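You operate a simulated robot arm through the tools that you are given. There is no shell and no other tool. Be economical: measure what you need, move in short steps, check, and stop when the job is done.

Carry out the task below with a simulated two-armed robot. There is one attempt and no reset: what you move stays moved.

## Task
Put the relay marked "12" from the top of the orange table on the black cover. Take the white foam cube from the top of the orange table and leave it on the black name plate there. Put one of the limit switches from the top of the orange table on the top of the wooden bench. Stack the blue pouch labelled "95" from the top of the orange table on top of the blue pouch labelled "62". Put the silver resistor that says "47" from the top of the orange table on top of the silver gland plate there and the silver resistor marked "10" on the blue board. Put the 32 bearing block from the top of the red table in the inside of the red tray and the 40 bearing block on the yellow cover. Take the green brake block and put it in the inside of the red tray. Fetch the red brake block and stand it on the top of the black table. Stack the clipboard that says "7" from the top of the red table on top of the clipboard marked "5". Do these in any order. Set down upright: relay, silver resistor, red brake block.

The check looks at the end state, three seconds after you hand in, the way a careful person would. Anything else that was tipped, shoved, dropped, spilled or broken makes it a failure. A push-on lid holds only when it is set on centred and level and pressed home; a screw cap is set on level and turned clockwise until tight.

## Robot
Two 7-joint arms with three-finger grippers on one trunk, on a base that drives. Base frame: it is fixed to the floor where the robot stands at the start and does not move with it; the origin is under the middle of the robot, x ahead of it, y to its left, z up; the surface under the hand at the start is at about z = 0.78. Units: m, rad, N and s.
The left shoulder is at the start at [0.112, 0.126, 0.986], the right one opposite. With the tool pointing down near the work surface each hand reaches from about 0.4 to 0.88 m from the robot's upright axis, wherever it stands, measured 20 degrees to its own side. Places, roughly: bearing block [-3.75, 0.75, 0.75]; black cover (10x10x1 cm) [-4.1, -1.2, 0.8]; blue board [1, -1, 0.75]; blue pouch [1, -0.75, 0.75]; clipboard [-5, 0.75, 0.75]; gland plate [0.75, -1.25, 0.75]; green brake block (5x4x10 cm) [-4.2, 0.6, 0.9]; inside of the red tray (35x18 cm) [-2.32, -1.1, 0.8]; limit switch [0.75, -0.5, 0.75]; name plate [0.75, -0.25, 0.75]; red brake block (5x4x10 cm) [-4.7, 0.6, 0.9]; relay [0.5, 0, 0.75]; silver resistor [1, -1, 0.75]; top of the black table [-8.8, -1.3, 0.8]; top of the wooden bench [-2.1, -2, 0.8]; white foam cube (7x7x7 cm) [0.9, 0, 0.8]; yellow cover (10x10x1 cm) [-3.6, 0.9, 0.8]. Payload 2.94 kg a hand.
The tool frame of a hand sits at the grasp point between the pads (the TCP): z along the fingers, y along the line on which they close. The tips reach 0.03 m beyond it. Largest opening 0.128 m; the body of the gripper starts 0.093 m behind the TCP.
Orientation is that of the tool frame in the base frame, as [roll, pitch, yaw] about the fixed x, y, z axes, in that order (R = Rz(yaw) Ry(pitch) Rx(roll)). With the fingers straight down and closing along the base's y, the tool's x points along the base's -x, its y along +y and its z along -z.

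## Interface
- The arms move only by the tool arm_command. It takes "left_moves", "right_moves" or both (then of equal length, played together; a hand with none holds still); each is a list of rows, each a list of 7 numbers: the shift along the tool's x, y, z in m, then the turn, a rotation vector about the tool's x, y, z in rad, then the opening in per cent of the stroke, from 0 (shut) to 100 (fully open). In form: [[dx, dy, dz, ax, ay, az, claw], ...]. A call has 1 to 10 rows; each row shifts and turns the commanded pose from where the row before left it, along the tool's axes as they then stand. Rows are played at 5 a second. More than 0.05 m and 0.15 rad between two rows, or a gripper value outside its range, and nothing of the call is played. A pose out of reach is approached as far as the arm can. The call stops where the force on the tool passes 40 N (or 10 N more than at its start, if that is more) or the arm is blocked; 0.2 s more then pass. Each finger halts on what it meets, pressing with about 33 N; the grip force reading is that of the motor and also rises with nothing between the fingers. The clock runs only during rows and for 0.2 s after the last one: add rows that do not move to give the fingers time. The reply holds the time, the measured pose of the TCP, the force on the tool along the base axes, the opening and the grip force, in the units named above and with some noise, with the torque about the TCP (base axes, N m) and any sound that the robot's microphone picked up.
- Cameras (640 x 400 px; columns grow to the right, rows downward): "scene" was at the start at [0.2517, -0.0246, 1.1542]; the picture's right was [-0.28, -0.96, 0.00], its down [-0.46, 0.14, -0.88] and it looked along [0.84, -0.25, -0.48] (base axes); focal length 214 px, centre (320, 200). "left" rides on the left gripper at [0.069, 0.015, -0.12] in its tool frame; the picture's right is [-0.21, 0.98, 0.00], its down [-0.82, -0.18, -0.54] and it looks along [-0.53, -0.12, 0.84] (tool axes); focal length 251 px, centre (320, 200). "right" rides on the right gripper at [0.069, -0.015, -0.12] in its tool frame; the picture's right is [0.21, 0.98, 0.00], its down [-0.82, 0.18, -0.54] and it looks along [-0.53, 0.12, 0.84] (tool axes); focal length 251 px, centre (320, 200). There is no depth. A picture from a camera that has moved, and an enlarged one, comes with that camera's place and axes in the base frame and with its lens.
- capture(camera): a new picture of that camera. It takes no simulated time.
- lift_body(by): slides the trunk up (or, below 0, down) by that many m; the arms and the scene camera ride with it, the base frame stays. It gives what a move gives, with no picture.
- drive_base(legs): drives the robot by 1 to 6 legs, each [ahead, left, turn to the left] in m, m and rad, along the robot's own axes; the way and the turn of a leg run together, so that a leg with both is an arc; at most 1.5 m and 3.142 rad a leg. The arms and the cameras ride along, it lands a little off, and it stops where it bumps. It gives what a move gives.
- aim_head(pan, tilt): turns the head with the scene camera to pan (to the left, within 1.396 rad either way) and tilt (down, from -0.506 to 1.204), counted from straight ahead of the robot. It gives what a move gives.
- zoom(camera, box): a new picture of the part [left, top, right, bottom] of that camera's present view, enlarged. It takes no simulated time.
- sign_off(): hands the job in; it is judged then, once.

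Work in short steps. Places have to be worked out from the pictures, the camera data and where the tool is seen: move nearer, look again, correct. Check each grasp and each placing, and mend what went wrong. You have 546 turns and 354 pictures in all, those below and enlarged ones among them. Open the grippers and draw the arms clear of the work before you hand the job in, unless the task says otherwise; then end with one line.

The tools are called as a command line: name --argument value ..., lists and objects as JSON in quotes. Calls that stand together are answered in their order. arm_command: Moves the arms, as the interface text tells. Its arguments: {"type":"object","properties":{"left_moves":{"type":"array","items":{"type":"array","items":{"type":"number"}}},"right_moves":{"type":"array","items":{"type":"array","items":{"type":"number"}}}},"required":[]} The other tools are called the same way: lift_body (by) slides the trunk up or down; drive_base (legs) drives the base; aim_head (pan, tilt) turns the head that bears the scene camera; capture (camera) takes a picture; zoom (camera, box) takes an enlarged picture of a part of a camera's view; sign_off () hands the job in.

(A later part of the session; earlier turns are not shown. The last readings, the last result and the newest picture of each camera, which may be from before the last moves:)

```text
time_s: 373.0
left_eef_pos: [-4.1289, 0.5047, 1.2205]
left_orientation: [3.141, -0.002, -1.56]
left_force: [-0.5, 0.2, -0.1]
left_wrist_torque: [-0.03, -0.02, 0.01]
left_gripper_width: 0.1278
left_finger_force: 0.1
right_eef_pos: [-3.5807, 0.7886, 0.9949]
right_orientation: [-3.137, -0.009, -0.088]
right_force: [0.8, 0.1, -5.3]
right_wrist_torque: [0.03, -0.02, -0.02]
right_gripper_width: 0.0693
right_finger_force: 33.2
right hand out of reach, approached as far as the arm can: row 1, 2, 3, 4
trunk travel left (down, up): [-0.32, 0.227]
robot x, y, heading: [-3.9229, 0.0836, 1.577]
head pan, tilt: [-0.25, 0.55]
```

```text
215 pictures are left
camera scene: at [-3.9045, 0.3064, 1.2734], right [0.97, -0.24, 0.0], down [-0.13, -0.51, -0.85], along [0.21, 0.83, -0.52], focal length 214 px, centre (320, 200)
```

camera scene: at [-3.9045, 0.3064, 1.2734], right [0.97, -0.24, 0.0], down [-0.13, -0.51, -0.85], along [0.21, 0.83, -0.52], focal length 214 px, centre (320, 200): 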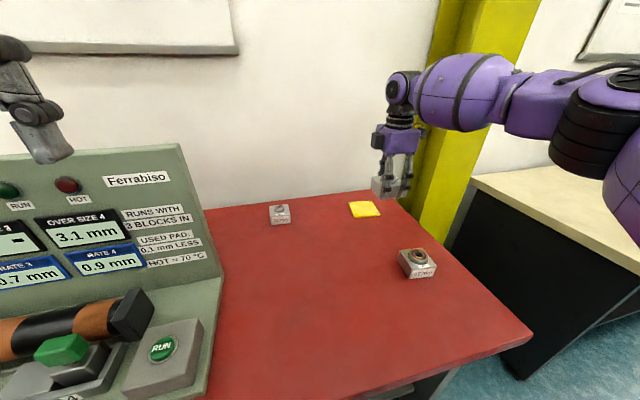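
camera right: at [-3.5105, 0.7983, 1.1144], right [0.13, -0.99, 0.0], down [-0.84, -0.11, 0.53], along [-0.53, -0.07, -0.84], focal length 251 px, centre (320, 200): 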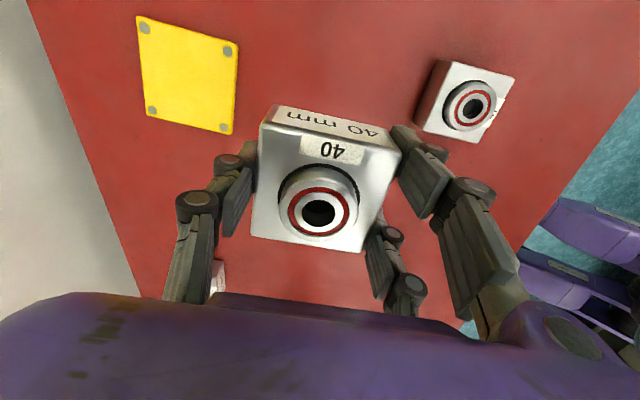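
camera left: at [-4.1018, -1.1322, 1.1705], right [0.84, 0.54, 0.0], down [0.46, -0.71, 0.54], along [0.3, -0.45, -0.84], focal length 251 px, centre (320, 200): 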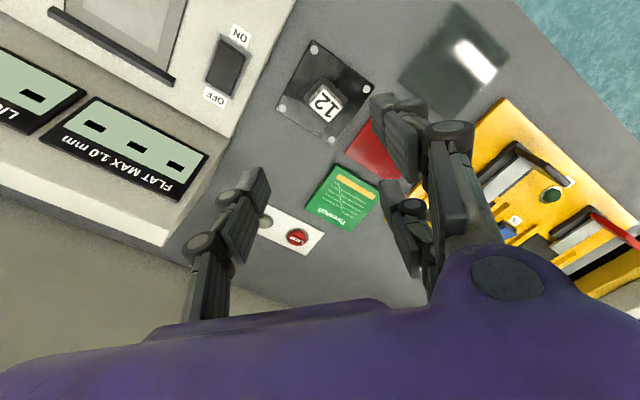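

The wrist bend is probably what limits; with the shoulder higher above the hand it should need less bend. I raise the trunk another 0.2 m, lower the hand, and extend again.

arm_command --right_moves '[[0, 0.04, 0, 0, 0, 0, 40], [0, 0.04, 0, 0, 0, 0, 40], [0, 0, 0, 0, 0, 0, 40]]'

lift_body --by 0.2

arm_command --right_moves '[[0, 0, 0.045, 0, 0, 0, 40], [0, 0, 0.045, 0, 0, 0, 40], [0, 0, 0.045, 0, 0, 0, 40], [0, 0, 0.045, 0, 0, 0, 40], [0, 0, 0.045, 0, 0, 0, 40], [0, -0.04, 0, 0, 0, 0, 40], [0, -0.04, 0, 0, 0, 0, 40], [0, -0.04, 0, 0, 0, 0, 40], [0, -0.04, 0, 0, 0, 0, 40], [0, 0, 0, 0, 0, 0, 40]]'

```text
time_s: 373.8
left_eef_pos: [-4.1282, 0.5049, 1.2205]
left_orientation: [3.142, -0.002, -1.562]
left_force: [-0.1, 0.6, -0.1]
left_wrist_torque: [0.01, 0.0, -0.01]
left_gripper_width: 0.1279
left_finger_force: 0.1
right_eef_pos: [-3.5871, 0.71, 0.9927]
right_orientation: [-3.139, -0.006, -0.096]
right_force: [0.0, 0.4, -4.6]
right_wrist_torque: [-0.03, -0.01, 0.0]
right_gripper_width: 0.0695
right_finger_force: 33.0
trunk travel left (down, up): [-0.32, 0.227]
robot x, y, heading: [-3.925, 0.0868, 1.576]
head pan, tilt: [-0.25, 0.55]
```

```text
time_s: 376.0
left_eef_pos: [-4.1292, 0.505, 1.4198]
left_orientation: [3.141, -0.003, -1.559]
left_force: [0.3, 0.1, -0.7]
left_wrist_torque: [0.0, 0.02, 0.02]
left_gripper_width: 0.128
left_finger_force: 0.0
right_eef_pos: [-3.5874, 0.702, 1.2325]
right_orientation: [-3.077, -0.001, -0.096]
right_force: [-0.4, 0.0, -4.8]
right_wrist_torque: [-0.03, -0.03, 0.02]
right_gripper_width: 0.0697
right_finger_force: 33.1
trunk travel left (down, up): [-0.52, 0.027]
robot x, y, heading: [-3.9235, 0.0849, 1.575]
head pan, tilt: [-0.25, 0.55]
```

```text
time_s: 378.2
left_eef_pos: [-4.1307, 0.5036, 1.4219]
left_orientation: [3.14, -0.001, -1.56]
left_force: [-0.3, 0.1, -0.4]
left_wrist_torque: [0.01, 0.01, 0.01]
left_gripper_width: 0.1281
left_finger_force: 0.0
right_eef_pos: [-3.5427, 0.699, 1.0834]
right_orientation: [-3.074, 0.003, -0.095]
right_force: [0.0, 0.3, -4.4]
right_wrist_torque: [0.0, 0.03, 0.02]
right_gripper_width: 0.0698
right_finger_force: 33.2
right hand out of reach, approached as far as the arm can: row 2, 3, 4, 5, 6, 7, 8, 9
trunk travel left (down, up): [-0.52, 0.027]
robot x, y, heading: [-3.9243, 0.0913, 1.573]
head pan, tilt: [-0.25, 0.55]
```

Too high is worse: now the hand can't come down. I undo this: raise the hand, bring the trunk back to its start height, and then level the hand again.

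arm_command --right_moves '[[0, 0.03, -0.045, 0, 0, 0, 40], [0, 0.03, -0.045, 0, 0, 0, 40], [0, 0.03, -0.045, 0, 0, 0, 40], [0, 0, -0.045, 0, 0, 0, 40], [0, 0, 0, 0, 0, 0, 40]]'

lift_body --by -0.2

```text
refused: row 1 steps farther than a row can; nothing moved
```

```text
time_s: 380.4
left_eef_pos: [-4.1285, 0.5032, 1.2215]
left_orientation: [3.141, -0.003, -1.559]
left_force: [0.0, 0.0, -0.5]
left_wrist_torque: [0.0, 0.01, 0.01]
left_gripper_width: 0.1282
left_finger_force: 0.0
right_eef_pos: [-3.5435, 0.6953, 0.8828]
right_orientation: [-3.076, 0.002, -0.095]
right_force: [0.6, -0.7, -3.5]
right_wrist_torque: [-0.04, -0.01, 0.01]
right_gripper_width: 0.0696
right_finger_force: 33.3
trunk travel left (down, up): [-0.32, 0.227]
robot x, y, heading: [-3.9235, 0.0858, 1.57]
head pan, tilt: [-0.25, 0.55]
```

The arm rows were refused yet the trunk came down; the held block is now close above the 47 block. I lift straight up at once and check.

arm_command --right_moves '[[0, 0, -0.045, 0, 0, 0, 40], [0, 0, -0.045, 0, 0, 0, 40], [0, 0, -0.045, 0, 0, 0, 40], [0, 0, 0, 0, 0, 0, 40]]'

capture --camera "scene"

capture --camera "right"

```text
time_s: 381.4
left_eef_pos: [-4.129, 0.5052, 1.2225]
left_orientation: [3.141, -0.001, -1.561]
left_force: [-0.2, 0.2, 0.1]
left_wrist_torque: [-0.02, 0.02, -0.01]
left_gripper_width: 0.1282
left_finger_force: 0.1
right_eef_pos: [-3.5451, 0.6866, 1.0168]
right_orientation: [-3.077, 0.001, -0.098]
right_force: [-0.1, 0.1, -3.7]
right_wrist_torque: [0.0, 0.0, 0.0]
right_gripper_width: 0.0695
right_finger_force: 32.7
trunk travel left (down, up): [-0.32, 0.227]
robot x, y, heading: [-3.9223, 0.0883, 1.575]
head pan, tilt: [-0.25, 0.55]
```

```text
214 pictures are left
camera scene: at [-3.9044, 0.3068, 1.2733], right [0.97, -0.24, 0.0], down [-0.13, -0.51, -0.85], along [0.21, 0.83, -0.52], focal length 214 px, centre (320, 200)
```

scene: 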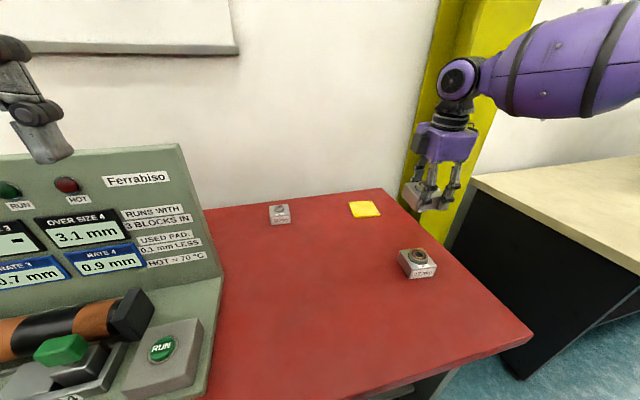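

```text
213 pictures are left
camera right: at [-3.4734, 0.687, 1.1365], right [0.12, -0.99, -0.06], down [-0.84, -0.13, 0.53], along [-0.53, -0.01, -0.85], focal length 251 px, centre (320, 200)
```

right: 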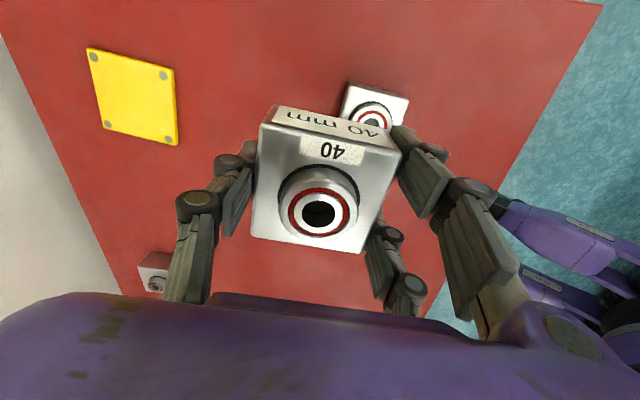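

Nothing was touched. I level the hand's roll, bring the trunk back to the start height, and return the right arm to its start-like pose to reset its posture.

arm_command --right_moves '[[0, 0.0, -0.04, -0.065, 0, 0, 40], [0, 0.04, -0.02, 0, 0, 0.14, 40], [0, 0.04, -0.02, 0, 0, 0.14, 40], [0, 0.04, -0.01, 0, 0, 0.14, 40], [0, 0.04, 0, 0, 0, 0.14, 40], [0, 0.0, 0, 0, 0, 0.14, 40], [0, 0.0, 0, 0, 0, 0.14, 40], [0, 0, 0, 0, 0, 0.14, 40], [0, 0, 0, 0, 0, 0.14, 40], [0, 0, 0, 0, 0, 0.14, 40]]'

lift_body --by -0.12

capture --camera "scene"

```text
time_s: 383.6
left_eef_pos: [-4.1289, 0.5043, 1.2229]
left_orientation: [-3.141, 0.0, -1.561]
left_force: [0.0, 0.3, 0.1]
left_wrist_torque: [0.02, 0.0, 0.02]
left_gripper_width: 0.1279
left_finger_force: 0.0
right_eef_pos: [-3.5919, 0.5339, 1.1068]
right_orientation: [3.14, 0.003, -1.357]
right_force: [-0.3, -0.1, -4.8]
right_wrist_torque: [-0.04, -0.02, 0.01]
right_gripper_width: 0.0696
right_finger_force: 32.8
trunk travel left (down, up): [-0.32, 0.227]
robot x, y, heading: [-3.92, 0.0899, 1.574]
head pan, tilt: [-0.25, 0.55]
```

```text
time_s: 385.1
left_eef_pos: [-4.1289, 0.5028, 1.1024]
left_orientation: [3.141, -0.002, -1.562]
left_force: [0.1, 0.1, 0.0]
left_wrist_torque: [0.04, -0.01, -0.01]
left_gripper_width: 0.1281
left_finger_force: 0.0
right_eef_pos: [-3.5924, 0.5325, 0.9888]
right_orientation: [3.139, 0.001, -1.356]
right_force: [0.1, -1.1, -3.9]
right_wrist_torque: [0.01, 0.03, 0.01]
right_gripper_width: 0.0696
right_finger_force: 32.9
trunk travel left (down, up): [-0.2, 0.347]
robot x, y, heading: [-3.9233, 0.087, 1.576]
head pan, tilt: [-0.25, 0.55]
```

```text
212 pictures are left
camera scene: at [-3.9048, 0.3409, 1.1495], right [0.97, -0.24, 0.0], down [-0.13, -0.51, -0.85], along [0.21, 0.83, -0.52], focal length 214 px, centre (320, 200)
```

scene: 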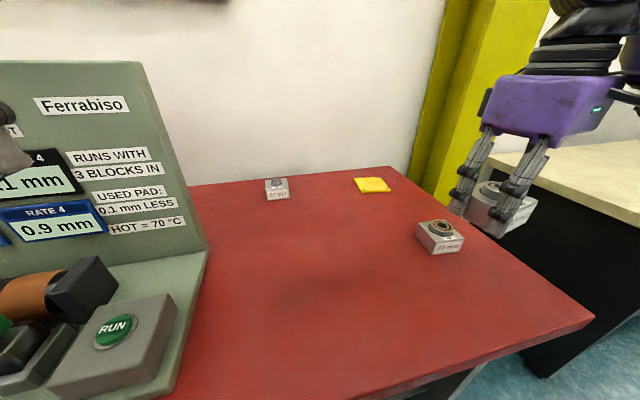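

Now the pose is near the start one. I creep the base ahead 5 cm and right 6 cm, then extend again at lower height.

drive_base --legs '[[0.05, -0.05, 0]]'

arm_command --right_moves '[[0, 0, 0.03, 0, 0, 0.14, 40], [-0.045, 0, 0, 0, 0, 0.07, 40], [-0.045, 0, 0, 0, 0, 0, 40], [-0.045, 0, 0, 0, 0, 0, 40], [-0.045, 0, 0, 0, 0, 0, 40], [-0.04, 0, 0, 0, 0, 0, 40], [0, 0, 0, 0, 0, 0, 40]]'

```text
time_s: 386.2
left_eef_pos: [-4.0784, 0.5542, 1.1018]
left_orientation: [-3.141, -0.001, -1.559]
left_force: [-0.2, 0.0, 0.1]
left_wrist_torque: [-0.01, 0.04, 0.0]
left_gripper_width: 0.1281
left_finger_force: 0.0
right_eef_pos: [-3.5411, 0.5833, 0.987]
right_orientation: [3.14, 0.001, -1.355]
right_force: [0.1, -0.1, -4.0]
right_wrist_torque: [-0.03, -0.02, 0.01]
right_gripper_width: 0.0698
right_finger_force: 33.4
trunk travel left (down, up): [-0.2, 0.347]
robot x, y, heading: [-3.8752, 0.1371, 1.576]
head pan, tilt: [-0.25, 0.55]
```

```text
time_s: 387.8
left_eef_pos: [-4.0779, 0.5521, 1.1019]
left_orientation: [-3.141, -0.004, -1.558]
left_force: [0.5, -0.2, -0.1]
left_wrist_torque: [0.05, 0.0, 0.0]
left_gripper_width: 0.1281
left_finger_force: 0.0
right_eef_pos: [-3.5468, 0.8061, 0.9578]
right_orientation: [3.139, 0.002, -1.564]
right_force: [-0.3, 0.2, -5.1]
right_wrist_torque: [0.03, 0.02, 0.02]
right_gripper_width: 0.0695
right_finger_force: 32.8
trunk travel left (down, up): [-0.2, 0.347]
robot x, y, heading: [-3.8715, 0.1385, 1.578]
head pan, tilt: [-0.25, 0.55]
```

No limit this time. I continue towards the cover.

arm_command --right_moves '[[-0.04, 0, 0, 0, 0, 0, 40], [-0.04, 0.0, 0, 0, 0, 0, 40], [-0.03, 0.0, 0, 0, 0, 0, 40], [-0.015, 0.0, 0, 0, 0, 0, 40], [0, 0, 0, 0, 0, 0, 40]]'

capture --camera "right"

```text
time_s: 389.0
left_eef_pos: [-4.0784, 0.5529, 1.1019]
left_orientation: [-3.141, -0.001, -1.559]
left_force: [0.4, -0.1, 0.0]
left_wrist_torque: [-0.01, 0.0, 0.0]
left_gripper_width: 0.1278
left_finger_force: 0.1
right_eef_pos: [-3.5447, 0.8532, 0.9584]
right_orientation: [3.141, 0.002, -1.566]
right_force: [0.3, -0.7, -4.3]
right_wrist_torque: [-0.01, 0.03, 0.03]
right_gripper_width: 0.0698
right_finger_force: 33.5
right hand out of reach, approached as far as the arm can: row 2, 3, 4
trunk travel left (down, up): [-0.2, 0.347]
robot x, y, heading: [-3.8735, 0.1394, 1.575]
head pan, tilt: [-0.25, 0.55]
```

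```text
211 pictures are left
camera right: at [-3.528, 0.784, 1.0781], right [-0.98, -0.22, 0.0], down [-0.18, 0.82, 0.54], along [-0.12, 0.53, -0.84], focal length 251 px, centre (320, 200)
```

right: 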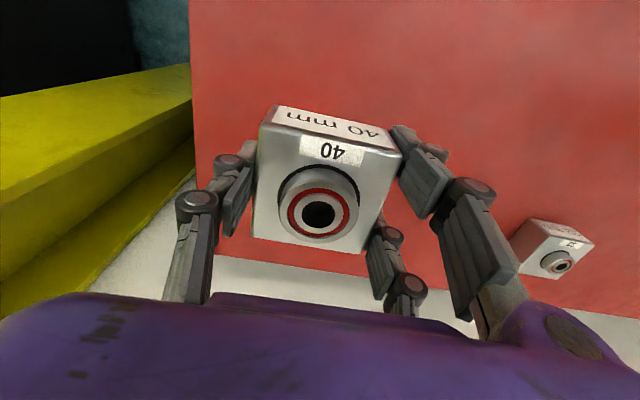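

About 8 cm short. I creep the base ahead 4 cm and lower the hand (which also gains reach).

drive_base --legs '[[0.04, 0, 0]]'

arm_command --right_moves '[[0, 0, 0.035, 0, 0, 0, 40], [0, 0, 0.03, 0, 0, 0, 40], [-0.02, 0.015, 0, 0, 0, 0, 40], [-0.02, 0.015, 0, 0, 0, 0, 40], [0, 0, 0, 0, 0, 0, 40]]'

```text
time_s: 389.9
left_eef_pos: [-4.0795, 0.5927, 1.1008]
left_orientation: [-3.141, -0.005, -1.558]
left_force: [0.3, 0.3, -0.3]
left_wrist_torque: [-0.05, 0.0, -0.01]
left_gripper_width: 0.128
left_finger_force: 0.0
right_eef_pos: [-3.5445, 0.8911, 0.9582]
right_orientation: [3.141, -0.002, -1.567]
right_force: [-0.5, 0.2, -5.1]
right_wrist_torque: [-0.06, -0.01, 0.0]
right_gripper_width: 0.0697
right_finger_force: 33.0
trunk travel left (down, up): [-0.2, 0.347]
robot x, y, heading: [-3.8736, 0.1739, 1.575]
head pan, tilt: [-0.25, 0.55]
```

```text
time_s: 391.1
left_eef_pos: [-4.0791, 0.5919, 1.1012]
left_orientation: [-3.141, -0.001, -1.561]
left_force: [-0.9, 0.3, -0.2]
left_wrist_torque: [-0.03, -0.05, 0.0]
left_gripper_width: 0.1281
left_finger_force: 0.1
right_eef_pos: [-3.5519, 0.906, 0.893]
right_orientation: [-3.141, 0.001, -1.565]
right_force: [0.0, 0.6, -4.8]
right_wrist_torque: [-0.03, 0.02, -0.01]
right_gripper_width: 0.0692
right_finger_force: 32.7
right hand out of reach, approached as far as the arm can: row 3, 4
trunk travel left (down, up): [-0.2, 0.347]
robot x, y, heading: [-3.8736, 0.1759, 1.576]
head pan, tilt: [-0.25, 0.55]
```

Only ~3 cm short now. I raise the left hand clear of the rig panel and creep 3 cm more.

arm_command --left_moves '[[0, 0, -0.045, 0, 0, 0, 100], [0, 0, -0.045, 0, 0, 0, 100], [0, 0, -0.045, 0, 0, 0, 100], [0, 0, 0, 0, 0, 0, 100]]'

drive_base --legs '[[0.03, 0.0, 0]]'

arm_command --right_moves '[[0, 0.02, 0, 0, 0, 0, 40], [0, 0, 0, 0, 0, 0, 40]]'

capture --camera "right"

zoom --camera "scene" --box '[300, 110, 460, 230]'

```text
time_s: 392.1
left_eef_pos: [-4.0263, 0.6019, 1.1314]
left_orientation: [-3.14, -0.001, -1.56]
left_force: [-0.2, -0.3, 0.6]
left_wrist_torque: [0.01, 0.0, -0.02]
left_gripper_width: 0.128
left_finger_force: 0.0
left hand out of reach, approached as far as the arm can: row 1, 2, 3
right_eef_pos: [-3.5538, 0.9051, 0.894]
right_orientation: [3.141, 0.003, -1.566]
right_force: [0.3, -0.1, -3.6]
right_wrist_torque: [-0.01, -0.03, -0.02]
right_gripper_width: 0.0698
right_finger_force: 32.9
trunk travel left (down, up): [-0.2, 0.347]
robot x, y, heading: [-3.8793, 0.1778, 1.577]
head pan, tilt: [-0.25, 0.55]
```

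```text
time_s: 392.9
left_eef_pos: [-4.0251, 0.6312, 1.131]
left_orientation: [-3.141, -0.001, -1.562]
left_force: [-0.8, 0.3, 0.5]
left_wrist_torque: [-0.02, 0.03, -0.01]
left_gripper_width: 0.1279
left_finger_force: 0.0
right_eef_pos: [-3.5525, 0.9347, 0.8943]
right_orientation: [-3.141, 0.002, -1.565]
right_force: [-0.2, -0.2, -3.9]
right_wrist_torque: [0.03, 0.0, -0.04]
right_gripper_width: 0.0696
right_finger_force: 33.1
trunk travel left (down, up): [-0.2, 0.347]
robot x, y, heading: [-3.8752, 0.2021, 1.571]
head pan, tilt: [-0.25, 0.55]
```

```text
time_s: 393.5
left_eef_pos: [-4.0246, 0.6314, 1.1304]
left_orientation: [-3.14, -0.003, -1.562]
left_force: [0.2, 0.5, 0.5]
left_wrist_torque: [0.0, 0.01, 0.01]
left_gripper_width: 0.1279
left_finger_force: 0.0
right_eef_pos: [-3.5607, 0.933, 0.8956]
right_orientation: [3.14, 0.002, -1.566]
right_force: [0.1, -0.2, -5.3]
right_wrist_torque: [-0.01, 0.0, -0.03]
right_gripper_width: 0.0699
right_finger_force: 33.0
right hand out of reach, approached as far as the arm can: row 1
trunk travel left (down, up): [-0.2, 0.347]
robot x, y, heading: [-3.8712, 0.2047, 1.575]
head pan, tilt: [-0.25, 0.55]
```

```text
210 pictures are left
camera right: at [-3.5435, 0.8642, 1.0153], right [-0.98, -0.22, 0.0], down [-0.18, 0.82, 0.54], along [-0.12, 0.53, -0.84], focal length 251 px, centre (320, 200)
```

right: 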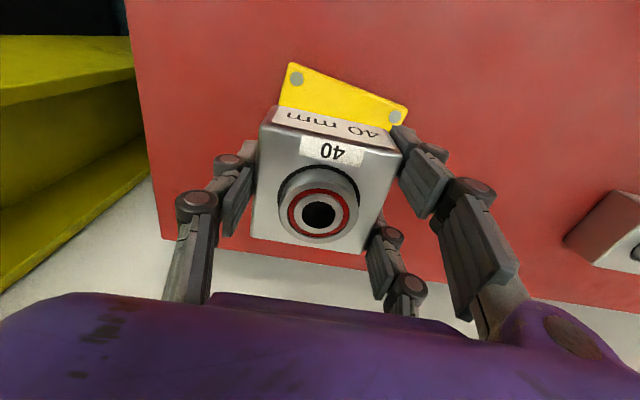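

```text
3.33 times, centred on (380, 170) of scene
camera zoom: at [-3.8536, 0.4598, 1.1491], right [0.97, -0.25, 0.0], down [-0.13, -0.51, -0.85], along [0.21, 0.83, -0.52], focal length 715 px, centre (120, 300)
```

zoom: 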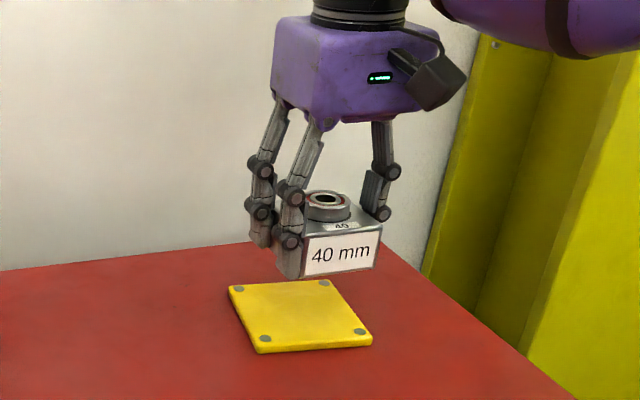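

The block is nearly over the cover (centre ≈ [-3.568, 0.941]). I creep 1 cm more and then lower.

drive_base --legs '[[0.015, 0.0, 0]]'

arm_command --right_moves '[[0, 0.006, 0.02, 0, 0, 0, 40], [0, 0, 0.01, 0, 0, 0, 40], [0, 0, 0, 0, 0, 0, 40]]'

capture --camera "right"

zoom --camera "scene" --box '[300, 110, 460, 230]'

```text
time_s: 394.3
left_eef_pos: [-4.0253, 0.6445, 1.1317]
left_orientation: [-3.139, -0.002, -1.562]
left_force: [-0.5, 0.8, 0.1]
left_wrist_torque: [-0.01, 0.02, 0.0]
left_gripper_width: 0.1281
left_finger_force: 0.1
right_eef_pos: [-3.5599, 0.947, 0.8976]
right_orientation: [3.14, 0.003, -1.567]
right_force: [0.8, 0.2, -4.5]
right_wrist_torque: [0.04, 0.02, 0.02]
right_gripper_width: 0.0696
right_finger_force: 33.0
trunk travel left (down, up): [-0.2, 0.347]
robot x, y, heading: [-3.8739, 0.221, 1.572]
head pan, tilt: [-0.25, 0.55]
```

```text
time_s: 395.1
left_eef_pos: [-4.0254, 0.6466, 1.1314]
left_orientation: [-3.14, -0.002, -1.562]
left_force: [-0.6, 0.5, 0.1]
left_wrist_torque: [0.03, -0.01, 0.02]
left_gripper_width: 0.1282
left_finger_force: 0.1
right_eef_pos: [-3.5667, 0.9475, 0.8654]
right_orientation: [3.141, 0.003, -1.566]
right_force: [0.7, 0.6, -4.4]
right_wrist_torque: [0.0, 0.0, -0.02]
right_gripper_width: 0.0698
right_finger_force: 33.2
trunk travel left (down, up): [-0.2, 0.347]
robot x, y, heading: [-3.8749, 0.22, 1.574]
head pan, tilt: [-0.25, 0.55]
```

```text
208 pictures are left
camera right: at [-3.5497, 0.8781, 0.9858], right [-0.98, -0.22, 0.0], down [-0.18, 0.82, 0.54], along [-0.12, 0.53, -0.84], focal length 251 px, centre (320, 200)
```

right: 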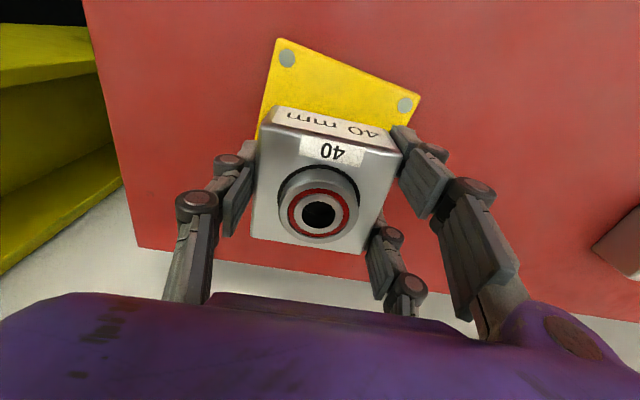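

```text
3.33 times, centred on (380, 170) of scene
camera zoom: at [-3.8538, 0.4742, 1.1493], right [0.97, -0.25, 0.0], down [-0.13, -0.51, -0.85], along [0.21, 0.83, -0.52], focal length 715 px, centre (120, 300)
```

zoom: 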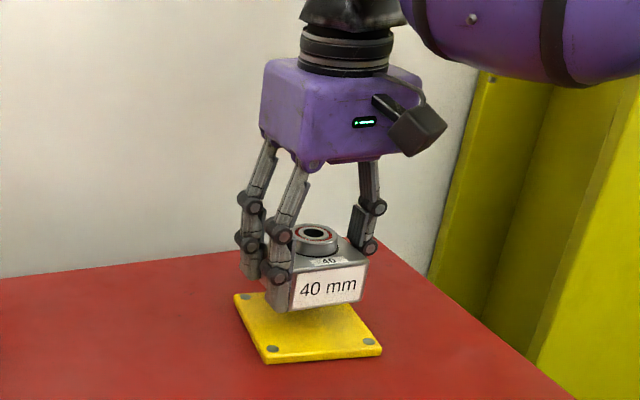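

Good; I shift 8 mm back and lower to contact.

arm_command --right_moves '[[0.008, 0, 0.004, 0, 0, 0, 40], [0, 0, 0.004, 0, 0, 0, 40], [0, 0, 0.004, 0, 0, 0, 40], [0, 0, 0.003, 0, 0, 0, 40], [0, 0, 0, 0, 0, 0, 40]]'

zoom --camera "scene" --box '[300, 110, 460, 230]'

```text
time_s: 396.3
left_eef_pos: [-4.0258, 0.6465, 1.1317]
left_orientation: [-3.14, -0.002, -1.563]
left_force: [-0.2, 0.8, 0.0]
left_wrist_torque: [-0.03, 0.03, 0.03]
left_gripper_width: 0.1279
left_finger_force: 0.0
right_eef_pos: [-3.5673, 0.9395, 0.8526]
right_orientation: [3.14, 0.003, -1.566]
right_force: [-0.3, -0.5, -4.7]
right_wrist_torque: [-0.01, 0.0, 0.05]
right_gripper_width: 0.0696
right_finger_force: 33.1
trunk travel left (down, up): [-0.2, 0.347]
robot x, y, heading: [-3.8744, 0.2197, 1.57]
head pan, tilt: [-0.25, 0.55]
```

```text
3.33 times, centred on (380, 170) of scene
camera zoom: at [-3.8537, 0.4743, 1.1493], right [0.97, -0.25, 0.0], down [-0.13, -0.51, -0.85], along [0.21, 0.83, -0.52], focal length 715 px, centre (120, 300)
```

zoom: 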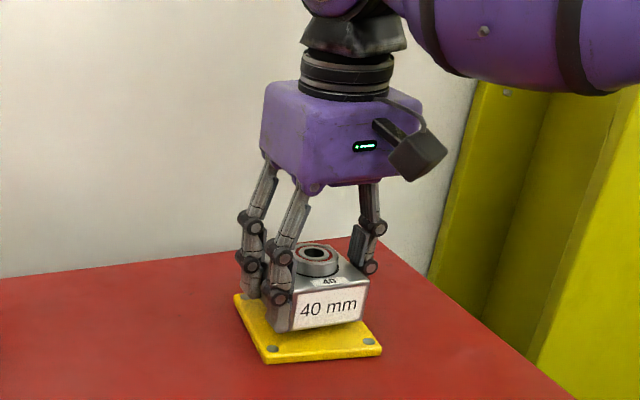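

arm_command --right_moves '[[0, 0, 0.003, 0, 0, 0, 40], [0, 0, 0.003, 0, 0, 0, 40], [0, 0, 0.003, 0, 0, 0, 40], [0, 0, 0, 0, 0, 0, 40]]'

```text
time_s: 397.3
left_eef_pos: [-4.0251, 0.6454, 1.1315]
left_orientation: [-3.14, -0.003, -1.564]
left_force: [0.4, -0.5, -0.8]
left_wrist_torque: [0.02, 0.03, -0.01]
left_gripper_width: 0.1281
left_finger_force: 0.0
right_eef_pos: [-3.5659, 0.9387, 0.8432]
right_orientation: [3.141, 0.002, -1.568]
right_force: [1.7, 0.0, -0.9]
right_wrist_torque: [0.12, -0.17, -0.03]
right_gripper_width: 0.0695
right_finger_force: 33.3
trunk travel left (down, up): [-0.2, 0.347]
robot x, y, heading: [-3.8769, 0.2185, 1.578]
head pan, tilt: [-0.25, 0.55]
```

Touching now. One more small step, then release and rise.

arm_command --right_moves '[[0, 0, 0.002, 0, 0, 0, 40], [0, 0, 0, 0, 0, 0, 55], [0, 0, 0, 0, 0, 0, 75], [0, 0, 0, 0, 0, 0, 85], [0, 0, -0.03, 0, 0, 0, 85], [0, 0, -0.045, 0, 0, 0, 85], [0, 0, -0.045, 0, 0, 0, 85], [0.03, 0, -0.03, 0, 0, 0, 85], [0, 0, 0, 0, 0, 0, 85]]'

zoom --camera "scene" --box '[260, 110, 460, 250]'

capture --camera "right"

```text
time_s: 399.3
left_eef_pos: [-4.0254, 0.6472, 1.1315]
left_orientation: [-3.139, -0.003, -1.561]
left_force: [0.9, 0.9, 0.4]
left_wrist_torque: [-0.02, 0.0, -0.03]
left_gripper_width: 0.1281
left_finger_force: 0.0
right_eef_pos: [-3.5618, 0.9064, 0.9797]
right_orientation: [3.141, 0.002, -1.566]
right_force: [0.6, -0.4, 0.0]
right_wrist_torque: [-0.07, -0.01, -0.02]
right_gripper_width: 0.1089
right_finger_force: 0.1
right hand out of reach, approached as far as the arm can: row 7
trunk travel left (down, up): [-0.2, 0.347]
robot x, y, heading: [-3.8706, 0.2195, 1.575]
head pan, tilt: [-0.25, 0.55]
```

```text
2.86 times, centred on (360, 180) of scene
camera zoom: at [-3.8539, 0.4753, 1.149], right [0.97, -0.25, 0.0], down [-0.13, -0.51, -0.85], along [0.21, 0.83, -0.52], focal length 613 px, centre (206, 257)
```

zoom: 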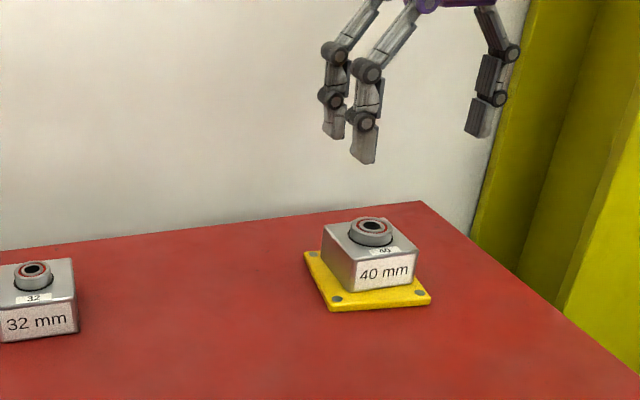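

```text
204 pictures are left
camera right: at [-3.5453, 0.8386, 1.0981], right [-0.98, -0.22, 0.0], down [-0.18, 0.82, 0.54], along [-0.12, 0.53, -0.84], focal length 251 px, centre (320, 200)
```

right: 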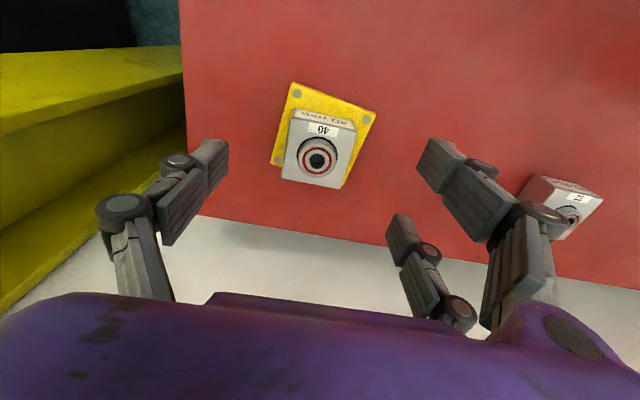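

The 40 block sits on the yellow cover. Now the 32 block near [-3.88, 0.95]: I'll take it with the left hand. I retract the right hand, back off a bit and shift right.

arm_command --right_moves '[[0.045, 0, -0.01, 0, 0, 0, 85], [0.045, 0, -0.02, 0, 0, 0, 85], [0.045, 0, -0.02, 0, 0, 0, 85], [0.045, 0, 0, 0, 0, 0, 85], [0.045, 0, 0, 0, 0, 0, 85], [0.02, 0, 0, 0, 0, 0, 85], [0, 0, 0, 0, 0, 0, 85]]'

drive_base --legs '[[-0.12, 0, 0], [0, -0.3, 0]]'

aim_head --pan 0.2 --tilt 0.5

capture --camera "scene"

capture --camera "left"

```text
time_s: 400.9
left_eef_pos: [-4.0263, 0.6453, 1.1317]
left_orientation: [-3.138, -0.002, -1.562]
left_force: [0.5, -0.1, 0.2]
left_wrist_torque: [0.02, 0.01, 0.02]
left_gripper_width: 0.1279
left_finger_force: 0.2
right_eef_pos: [-3.5631, 0.6619, 1.0268]
right_orientation: [3.141, 0.003, -1.565]
right_force: [-0.3, 0.1, 0.2]
right_wrist_torque: [0.01, 0.02, -0.02]
right_gripper_width: 0.1088
right_finger_force: 0.1
trunk travel left (down, up): [-0.2, 0.347]
robot x, y, heading: [-3.8728, 0.2185, 1.572]
head pan, tilt: [-0.25, 0.55]
```

```text
time_s: 404.9
left_eef_pos: [-3.7275, 0.5247, 1.1321]
left_orientation: [-3.141, -0.001, -1.564]
left_force: [0.7, 0.0, 0.4]
left_wrist_torque: [0.0, 0.01, 0.03]
left_gripper_width: 0.1279
left_finger_force: 0.2
right_eef_pos: [-3.2653, 0.5393, 1.026]
right_orientation: [3.139, 0.003, -1.569]
right_force: [-0.1, 0.5, 1.0]
right_wrist_torque: [0.03, 0.01, 0.0]
right_gripper_width: 0.109
right_finger_force: 0.1
trunk travel left (down, up): [-0.2, 0.347]
robot x, y, heading: [-3.5775, 0.0929, 1.571]
head pan, tilt: [-0.25, 0.55]
```

```text
time_s: 405.8
left_eef_pos: [-3.7275, 0.525, 1.1314]
left_orientation: [-3.139, -0.002, -1.563]
left_force: [0.0, 0.3, -0.3]
left_wrist_torque: [-0.03, -0.02, 0.01]
left_gripper_width: 0.1279
left_finger_force: 0.1
right_eef_pos: [-3.2632, 0.5401, 1.0259]
right_orientation: [-3.141, 0.003, -1.567]
right_force: [-0.4, 0.4, -0.1]
right_wrist_torque: [-0.01, -0.04, -0.01]
right_gripper_width: 0.1088
right_finger_force: 0.1
trunk travel left (down, up): [-0.2, 0.347]
robot x, y, heading: [-3.5783, 0.0996, 1.573]
head pan, tilt: [0.201, 0.499]
```

```text
203 pictures are left
camera scene: at [-3.5971, 0.355, 1.1539], right [0.98, 0.2, 0.0], down [0.1, -0.47, -0.88], along [-0.17, 0.86, -0.48], focal length 214 px, centre (320, 200)
```

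scene: 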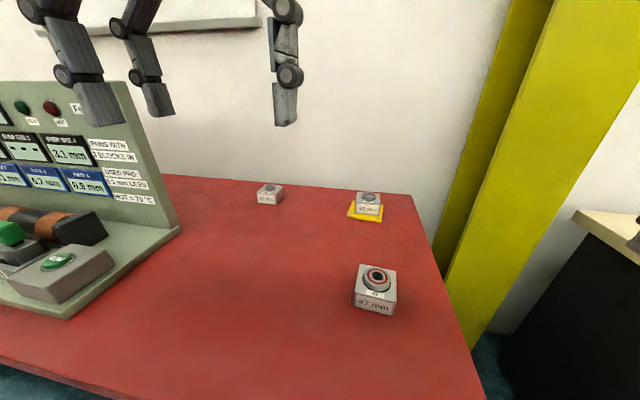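

```text
202 pictures are left
camera left: at [-3.7432, 0.4559, 1.2523], right [-0.98, 0.21, 0.0], down [0.17, 0.82, 0.54], along [0.11, 0.53, -0.84], focal length 251 px, centre (320, 200)
```

left: 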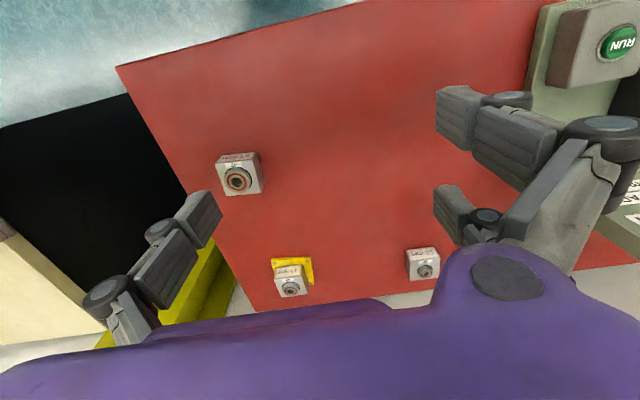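

Block 32 is at about [-3.899, 0.968]. I position the base at x ≈ -3.73 and y ≈ 0.22 and extend the left hand towards it.

drive_base --legs '[[0, 0.15, 0], [0.12, 0, 0]]'

arm_command --left_moves '[[0, 0, 0.045, 0, 0, 0, 100], [0, 0, 0.045, 0, 0, 0, 100], [-0.04, 0, 0.02, 0, 0, 0, 100], [-0.04, 0, 0.02, 0, 0, 0, 100], [-0.04, 0, 0.02, 0, 0, 0, 100], [0, 0, 0, 0, 0, 0, 100]]'

capture --camera "left"

```text
time_s: 408.6
left_eef_pos: [-3.8796, 0.6419, 1.1324]
left_orientation: [-3.14, -0.001, -1.56]
left_force: [-0.6, 0.5, 0.5]
left_wrist_torque: [-0.05, -0.01, -0.01]
left_gripper_width: 0.1279
left_finger_force: 0.1
right_eef_pos: [-3.4159, 0.6568, 1.0262]
right_orientation: [-3.142, 0.003, -1.564]
right_force: [0.1, 0.0, 0.2]
right_wrist_torque: [-0.01, 0.02, -0.02]
right_gripper_width: 0.1086
right_finger_force: 0.2
trunk travel left (down, up): [-0.2, 0.347]
robot x, y, heading: [-3.7244, 0.2133, 1.575]
head pan, tilt: [0.201, 0.499]
```

```text
time_s: 410.0
left_eef_pos: [-3.8727, 0.7449, 0.9941]
left_orientation: [3.132, 0.023, -1.573]
left_force: [-0.3, -0.1, 0.1]
left_wrist_torque: [0.02, 0.01, 0.02]
left_gripper_width: 0.128
left_finger_force: 0.0
right_eef_pos: [-3.4052, 0.6412, 1.0298]
right_orientation: [3.131, 0.02, -1.566]
right_force: [0.0, -0.4, -0.4]
right_wrist_torque: [-0.02, 0.01, -0.01]
right_gripper_width: 0.1092
right_finger_force: 0.0
trunk travel left (down, up): [-0.2, 0.347]
robot x, y, heading: [-3.7262, 0.2162, 1.577]
head pan, tilt: [0.201, 0.499]
```

```text
201 pictures are left
camera left: at [-3.8856, 0.6731, 1.1132], right [-0.98, 0.22, 0.01], down [0.19, 0.81, 0.56], along [0.11, 0.55, -0.83], focal length 251 px, centre (320, 200)
```

left: 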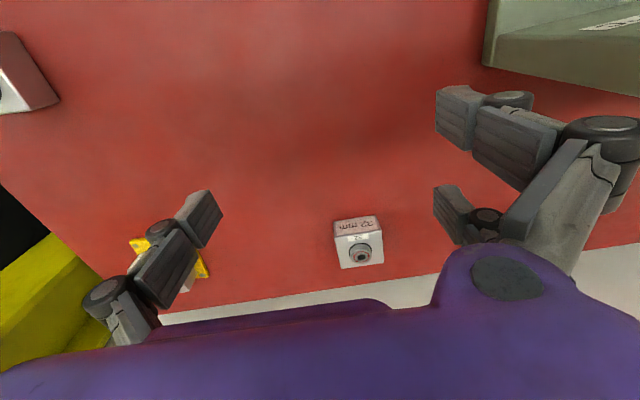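

Both hands show a slight tilt, as if the robot's body is being pushed; perhaps the left elbow touches the rig panel. I look.

aim_head --pan 0.7 --tilt 0.2

capture --camera "scene"

```text
time_s: 410.9
left_eef_pos: [-3.8719, 0.7445, 0.9942]
left_orientation: [3.13, 0.024, -1.569]
left_force: [-0.3, -0.4, 0.3]
left_wrist_torque: [0.01, 0.03, 0.01]
left_gripper_width: 0.1281
left_finger_force: 0.1
right_eef_pos: [-3.4043, 0.6416, 1.0319]
right_orientation: [3.13, 0.02, -1.565]
right_force: [0.2, 0.8, -0.2]
right_wrist_torque: [0.0, -0.01, 0.02]
right_gripper_width: 0.1088
right_finger_force: 0.0
trunk travel left (down, up): [-0.2, 0.347]
robot x, y, heading: [-3.7222, 0.2143, 1.573]
head pan, tilt: [0.7, 0.201]
```

```text
200 pictures are left
camera scene: at [-3.7764, 0.4356, 1.1859], right [0.76, 0.65, 0.0], down [0.12, -0.14, -0.98], along [-0.64, 0.75, -0.18], focal length 214 px, centre (320, 200)
```

scene: 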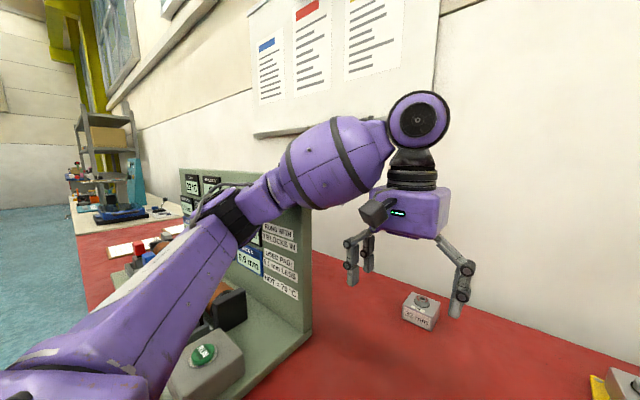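

The left forearm is leaning on the rig panel. I withdraw it straight away along the reverse path.

arm_command --left_moves '[[0.04, 0, -0.02, 0, 0, 0, 100], [0.04, 0, -0.02, 0, 0, 0, 100], [0.04, 0, -0.02, 0, 0, 0, 100], [0, 0, -0.03, 0, 0, 0, 100], [0, 0, 0, 0, 0, 0, 100]]'

drive_base --legs '[[-0.1, 0, 0]]'

capture --camera "scene"

```text
time_s: 412.1
left_eef_pos: [-3.8802, 0.6398, 1.072]
left_orientation: [-3.139, -0.001, -1.56]
left_force: [0.2, -0.2, 0.2]
left_wrist_torque: [-0.01, 0.0, -0.01]
left_gripper_width: 0.128
left_finger_force: 0.0
right_eef_pos: [-3.4172, 0.6574, 1.0267]
right_orientation: [3.139, 0.003, -1.563]
right_force: [0.0, 1.1, -0.8]
right_wrist_torque: [-0.02, -0.01, -0.02]
right_gripper_width: 0.1089
right_finger_force: 0.1
trunk travel left (down, up): [-0.2, 0.347]
robot x, y, heading: [-3.7294, 0.2122, 1.575]
head pan, tilt: [0.7, 0.201]
```

```text
time_s: 413.3
left_eef_pos: [-3.8813, 0.5409, 1.0721]
left_orientation: [-3.141, 0.001, -1.561]
left_force: [0.4, 0.0, 0.7]
left_wrist_torque: [0.06, 0.0, -0.01]
left_gripper_width: 0.1278
left_finger_force: 0.1
right_eef_pos: [-3.4159, 0.5596, 1.0261]
right_orientation: [-3.141, 0.002, -1.564]
right_force: [-0.3, -0.7, 0.4]
right_wrist_torque: [0.0, 0.04, -0.01]
right_gripper_width: 0.1087
right_finger_force: 0.1
trunk travel left (down, up): [-0.2, 0.347]
robot x, y, heading: [-3.7268, 0.1183, 1.574]
head pan, tilt: [0.7, 0.201]
```

```text
199 pictures are left
camera scene: at [-3.7895, 0.3545, 1.1817], right [0.76, 0.65, 0.0], down [0.13, -0.15, -0.98], along [-0.63, 0.75, -0.2], focal length 214 px, centre (320, 200)
```

scene: 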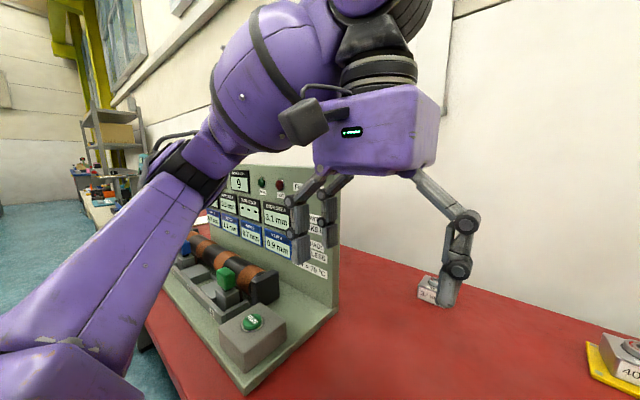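

The tilt is gone. I'll take block 32 with the right hand instead, with the left hand parked out to the side. I back off first and move the left hand outward.

drive_base --legs '[[-0.2, 0, 0]]'

arm_command --left_moves '[[0.0, 0.045, 0, 0, 0, 0, 100], [0.0, 0.045, 0, 0, 0, 0, 100], [0.0, 0.045, 0, 0, 0, 0, 100], [0.0, 0.045, 0, 0, 0, 0, 100], [0.0, 0.045, 0, 0, 0, 0, 100], [0.03, 0.035, 0, 0, 0, 0, 100], [0.03, 0.035, 0, 0, 0, 0, 100], [0.035, 0.03, 0, 0, 0, 0, 100], [0.035, 0.03, 0, 0, 0, 0, 100], [0, 0, 0, 0, 0, 0, 100]]'

```text
time_s: 414.9
left_eef_pos: [-3.879, 0.3376, 1.072]
left_orientation: [-3.14, 0.0, -1.557]
left_force: [-0.4, 0.6, -0.2]
left_wrist_torque: [0.05, 0.01, -0.01]
left_gripper_width: 0.1278
left_finger_force: 0.1
right_eef_pos: [-3.4172, 0.3582, 1.0276]
right_orientation: [3.141, 0.004, -1.561]
right_force: [0.0, 0.3, 0.6]
right_wrist_torque: [-0.01, 0.02, -0.02]
right_gripper_width: 0.1087
right_finger_force: 0.1
trunk travel left (down, up): [-0.2, 0.347]
robot x, y, heading: [-3.7235, -0.0824, 1.571]
head pan, tilt: [0.7, 0.201]
```

```text
time_s: 417.1
left_eef_pos: [-4.1847, 0.2202, 1.0257]
left_orientation: [-3.141, -0.003, -1.558]
left_force: [0.7, 0.9, -0.4]
left_wrist_torque: [-0.04, 0.02, -0.02]
left_gripper_width: 0.1282
left_finger_force: 0.1
left hand out of reach, approached as far as the arm can: row 3, 4, 5, 6
right_eef_pos: [-3.416, 0.3605, 1.0263]
right_orientation: [3.14, 0.002, -1.56]
right_force: [-0.3, 0.0, 0.4]
right_wrist_torque: [0.0, 0.02, -0.01]
right_gripper_width: 0.1087
right_finger_force: 0.0
trunk travel left (down, up): [-0.2, 0.347]
robot x, y, heading: [-3.7234, -0.0838, 1.58]
head pan, tilt: [0.7, 0.201]
```

Left hand is parked at the side. I slide left to x ≈ -4.2 and move ahead, watching for tilt.

drive_base --legs '[[0, 0.47, 0], [0.2, 0, 0]]'

aim_head --pan -0.1 --tilt 0.5

capture --camera "scene"

capture --camera "right"

```text
time_s: 422.9
left_eef_pos: [-4.6435, 0.4275, 1.0258]
left_orientation: [-3.139, -0.003, -1.572]
left_force: [-0.1, -0.7, -0.1]
left_wrist_torque: [0.0, -0.01, -0.04]
left_gripper_width: 0.1277
left_finger_force: 0.0
right_eef_pos: [-3.8748, 0.5566, 1.0262]
right_orientation: [3.141, 0.005, -1.574]
right_force: [0.8, 0.5, 0.3]
right_wrist_torque: [-0.07, 0.03, 0.03]
right_gripper_width: 0.1089
right_finger_force: 0.2
trunk travel left (down, up): [-0.2, 0.347]
robot x, y, heading: [-4.1899, 0.1177, 1.566]
head pan, tilt: [0.7, 0.201]
```

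```text
time_s: 424.1
left_eef_pos: [-4.644, 0.4272, 1.025]
left_orientation: [-3.14, -0.002, -1.57]
left_force: [-0.1, -0.6, -0.1]
left_wrist_torque: [0.02, -0.01, 0.01]
left_gripper_width: 0.128
left_finger_force: 0.1
right_eef_pos: [-3.8749, 0.5561, 1.027]
right_orientation: [3.141, 0.002, -1.574]
right_force: [1.0, -0.1, -0.3]
right_wrist_torque: [-0.01, -0.02, 0.01]
right_gripper_width: 0.109
right_finger_force: 0.1
trunk travel left (down, up): [-0.2, 0.347]
robot x, y, heading: [-4.1919, 0.1221, 1.561]
head pan, tilt: [-0.099, 0.499]
```

```text
198 pictures are left
camera scene: at [-4.1811, 0.3755, 1.154], right [0.99, -0.11, 0.0], down [-0.05, -0.48, -0.88], along [0.09, 0.87, -0.48], focal length 214 px, centre (320, 200)
```

scene: 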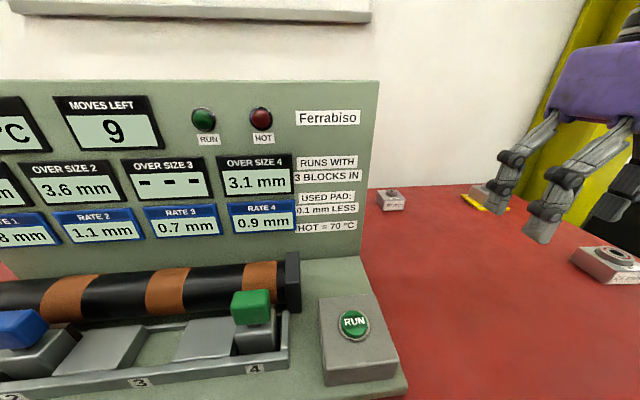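

```text
197 pictures are left
camera right: at [-3.8585, 0.4872, 1.1458], right [-0.98, -0.21, 0.0], down [-0.18, 0.82, 0.54], along [-0.11, 0.53, -0.84], focal length 251 px, centre (320, 200)
```

right: 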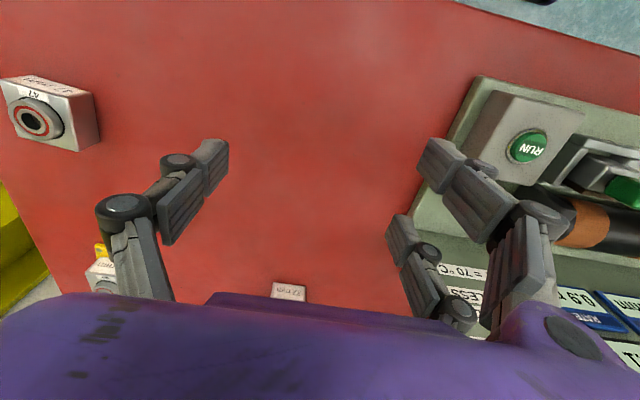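

Clear view. I move 10 cm ahead, then extend the right hand beside the rig towards block 32.

drive_base --legs '[[0.1, 0, 0.01]]'

arm_command --right_moves '[[0, 0.01, 0.04, 0, 0, 0, 85], [-0.045, 0.005, 0.015, 0, 0, 0, 85], [-0.045, 0.005, 0, 0, 0, 0, 85], [-0.045, 0.005, 0, 0, 0, 0, 85], [-0.045, 0, 0, 0, 0, 0, 85], [-0.04, 0, 0, 0, 0, 0, 85], [0, 0, 0, 0, 0, 0, 85]]'

capture --camera "right"

capture --camera "scene"

```text
time_s: 425.2
left_eef_pos: [-4.6449, 0.5291, 1.0262]
left_orientation: [-3.14, -0.003, -1.563]
left_force: [0.8, -0.2, 0.2]
left_wrist_torque: [-0.04, -0.01, 0.02]
left_gripper_width: 0.128
left_finger_force: 0.0
right_eef_pos: [-3.8781, 0.6636, 1.0271]
right_orientation: [3.142, 0.003, -1.568]
right_force: [1.1, -0.3, 0.2]
right_wrist_torque: [-0.01, -0.01, 0.01]
right_gripper_width: 0.1085
right_finger_force: 0.1
trunk travel left (down, up): [-0.2, 0.347]
robot x, y, heading: [-4.1894, 0.2236, 1.574]
head pan, tilt: [-0.099, 0.499]
```

```text
time_s: 426.8
left_eef_pos: [-4.6452, 0.5272, 1.0275]
left_orientation: [-3.141, -0.001, -1.563]
left_force: [0.9, -0.5, -0.1]
left_wrist_torque: [0.01, 0.0, -0.01]
left_gripper_width: 0.128
left_finger_force: 0.0
right_eef_pos: [-3.905, 0.8853, 0.9731]
right_orientation: [3.14, 0.005, -1.566]
right_force: [0.7, -0.3, 1.1]
right_wrist_torque: [0.01, 0.03, 0.01]
right_gripper_width: 0.1087
right_finger_force: 0.1
trunk travel left (down, up): [-0.2, 0.347]
robot x, y, heading: [-4.1929, 0.2217, 1.571]
head pan, tilt: [-0.099, 0.499]
```

```text
196 pictures are left
camera right: at [-3.889, 0.8157, 1.0931], right [-0.98, -0.22, 0.0], down [-0.18, 0.82, 0.55], along [-0.12, 0.53, -0.84], focal length 251 px, centre (320, 200)
```

right: 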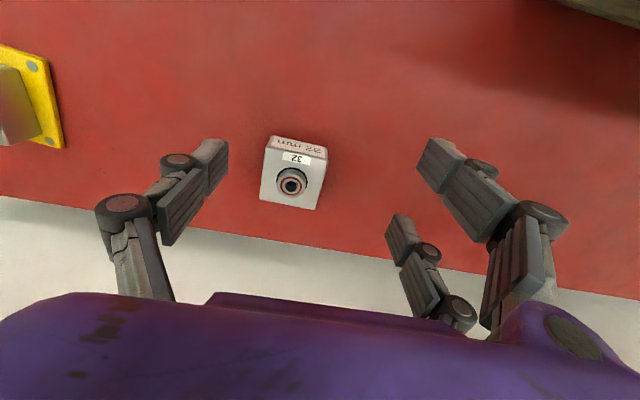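

```text
195 pictures are left
camera scene: at [-4.1825, 0.4787, 1.1542], right [1.0, -0.1, 0.0], down [-0.05, -0.48, -0.88], along [0.09, 0.87, -0.48], focal length 214 px, centre (320, 200)
```

scene: 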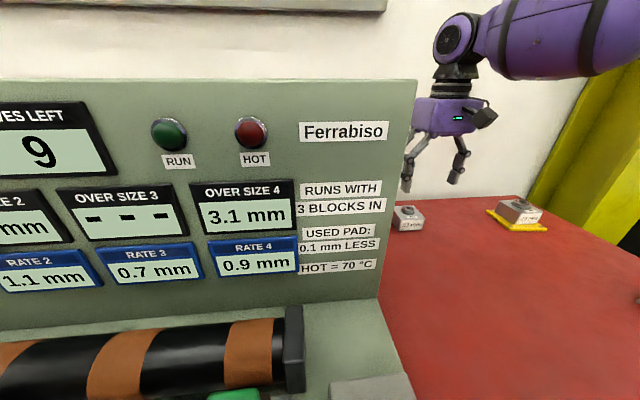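

Block 32 centre ≈ [-3.889, 0.965]. I move over it, lowering on the way.

arm_command --right_moves '[[-0.03, -0.008, 0.03, 0, 0, -0.05, 85], [-0.03, -0.008, 0.02, 0, 0, 0, 85], [-0.02, 0, 0, 0, 0, 0, 85], [0, 0, 0, 0, 0, 0, 85]]'

capture --camera "right"

```text
time_s: 427.8
left_eef_pos: [-4.6451, 0.5297, 1.0264]
left_orientation: [-3.139, -0.003, -1.565]
left_force: [0.4, 1.0, 1.0]
left_wrist_torque: [-0.02, 0.01, -0.02]
left_gripper_width: 0.1279
left_finger_force: 0.1
right_eef_pos: [-3.8849, 0.9431, 0.9232]
right_orientation: [-3.141, 0.003, -1.518]
right_force: [-0.4, -0.3, 0.2]
right_wrist_torque: [-0.03, 0.0, -0.04]
right_gripper_width: 0.109
right_finger_force: 0.1
right hand out of reach, approached as far as the arm can: row 2, 3
trunk travel left (down, up): [-0.2, 0.347]
robot x, y, heading: [-4.1874, 0.2139, 1.572]
head pan, tilt: [-0.099, 0.499]
```

```text
194 pictures are left
camera right: at [-3.866, 0.8747, 1.0427], right [-0.96, -0.27, 0.0], down [-0.22, 0.81, 0.54], along [-0.14, 0.52, -0.84], focal length 251 px, centre (320, 200)
```

right: 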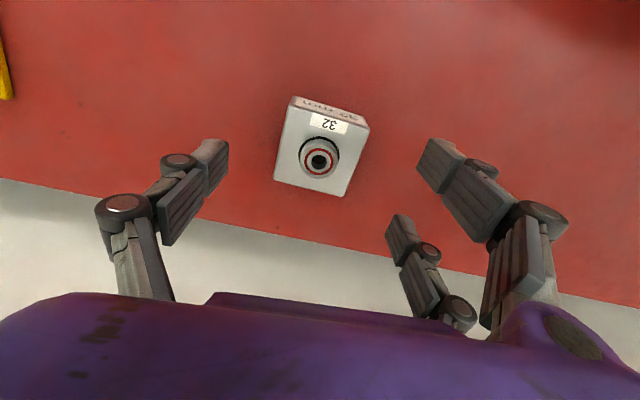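

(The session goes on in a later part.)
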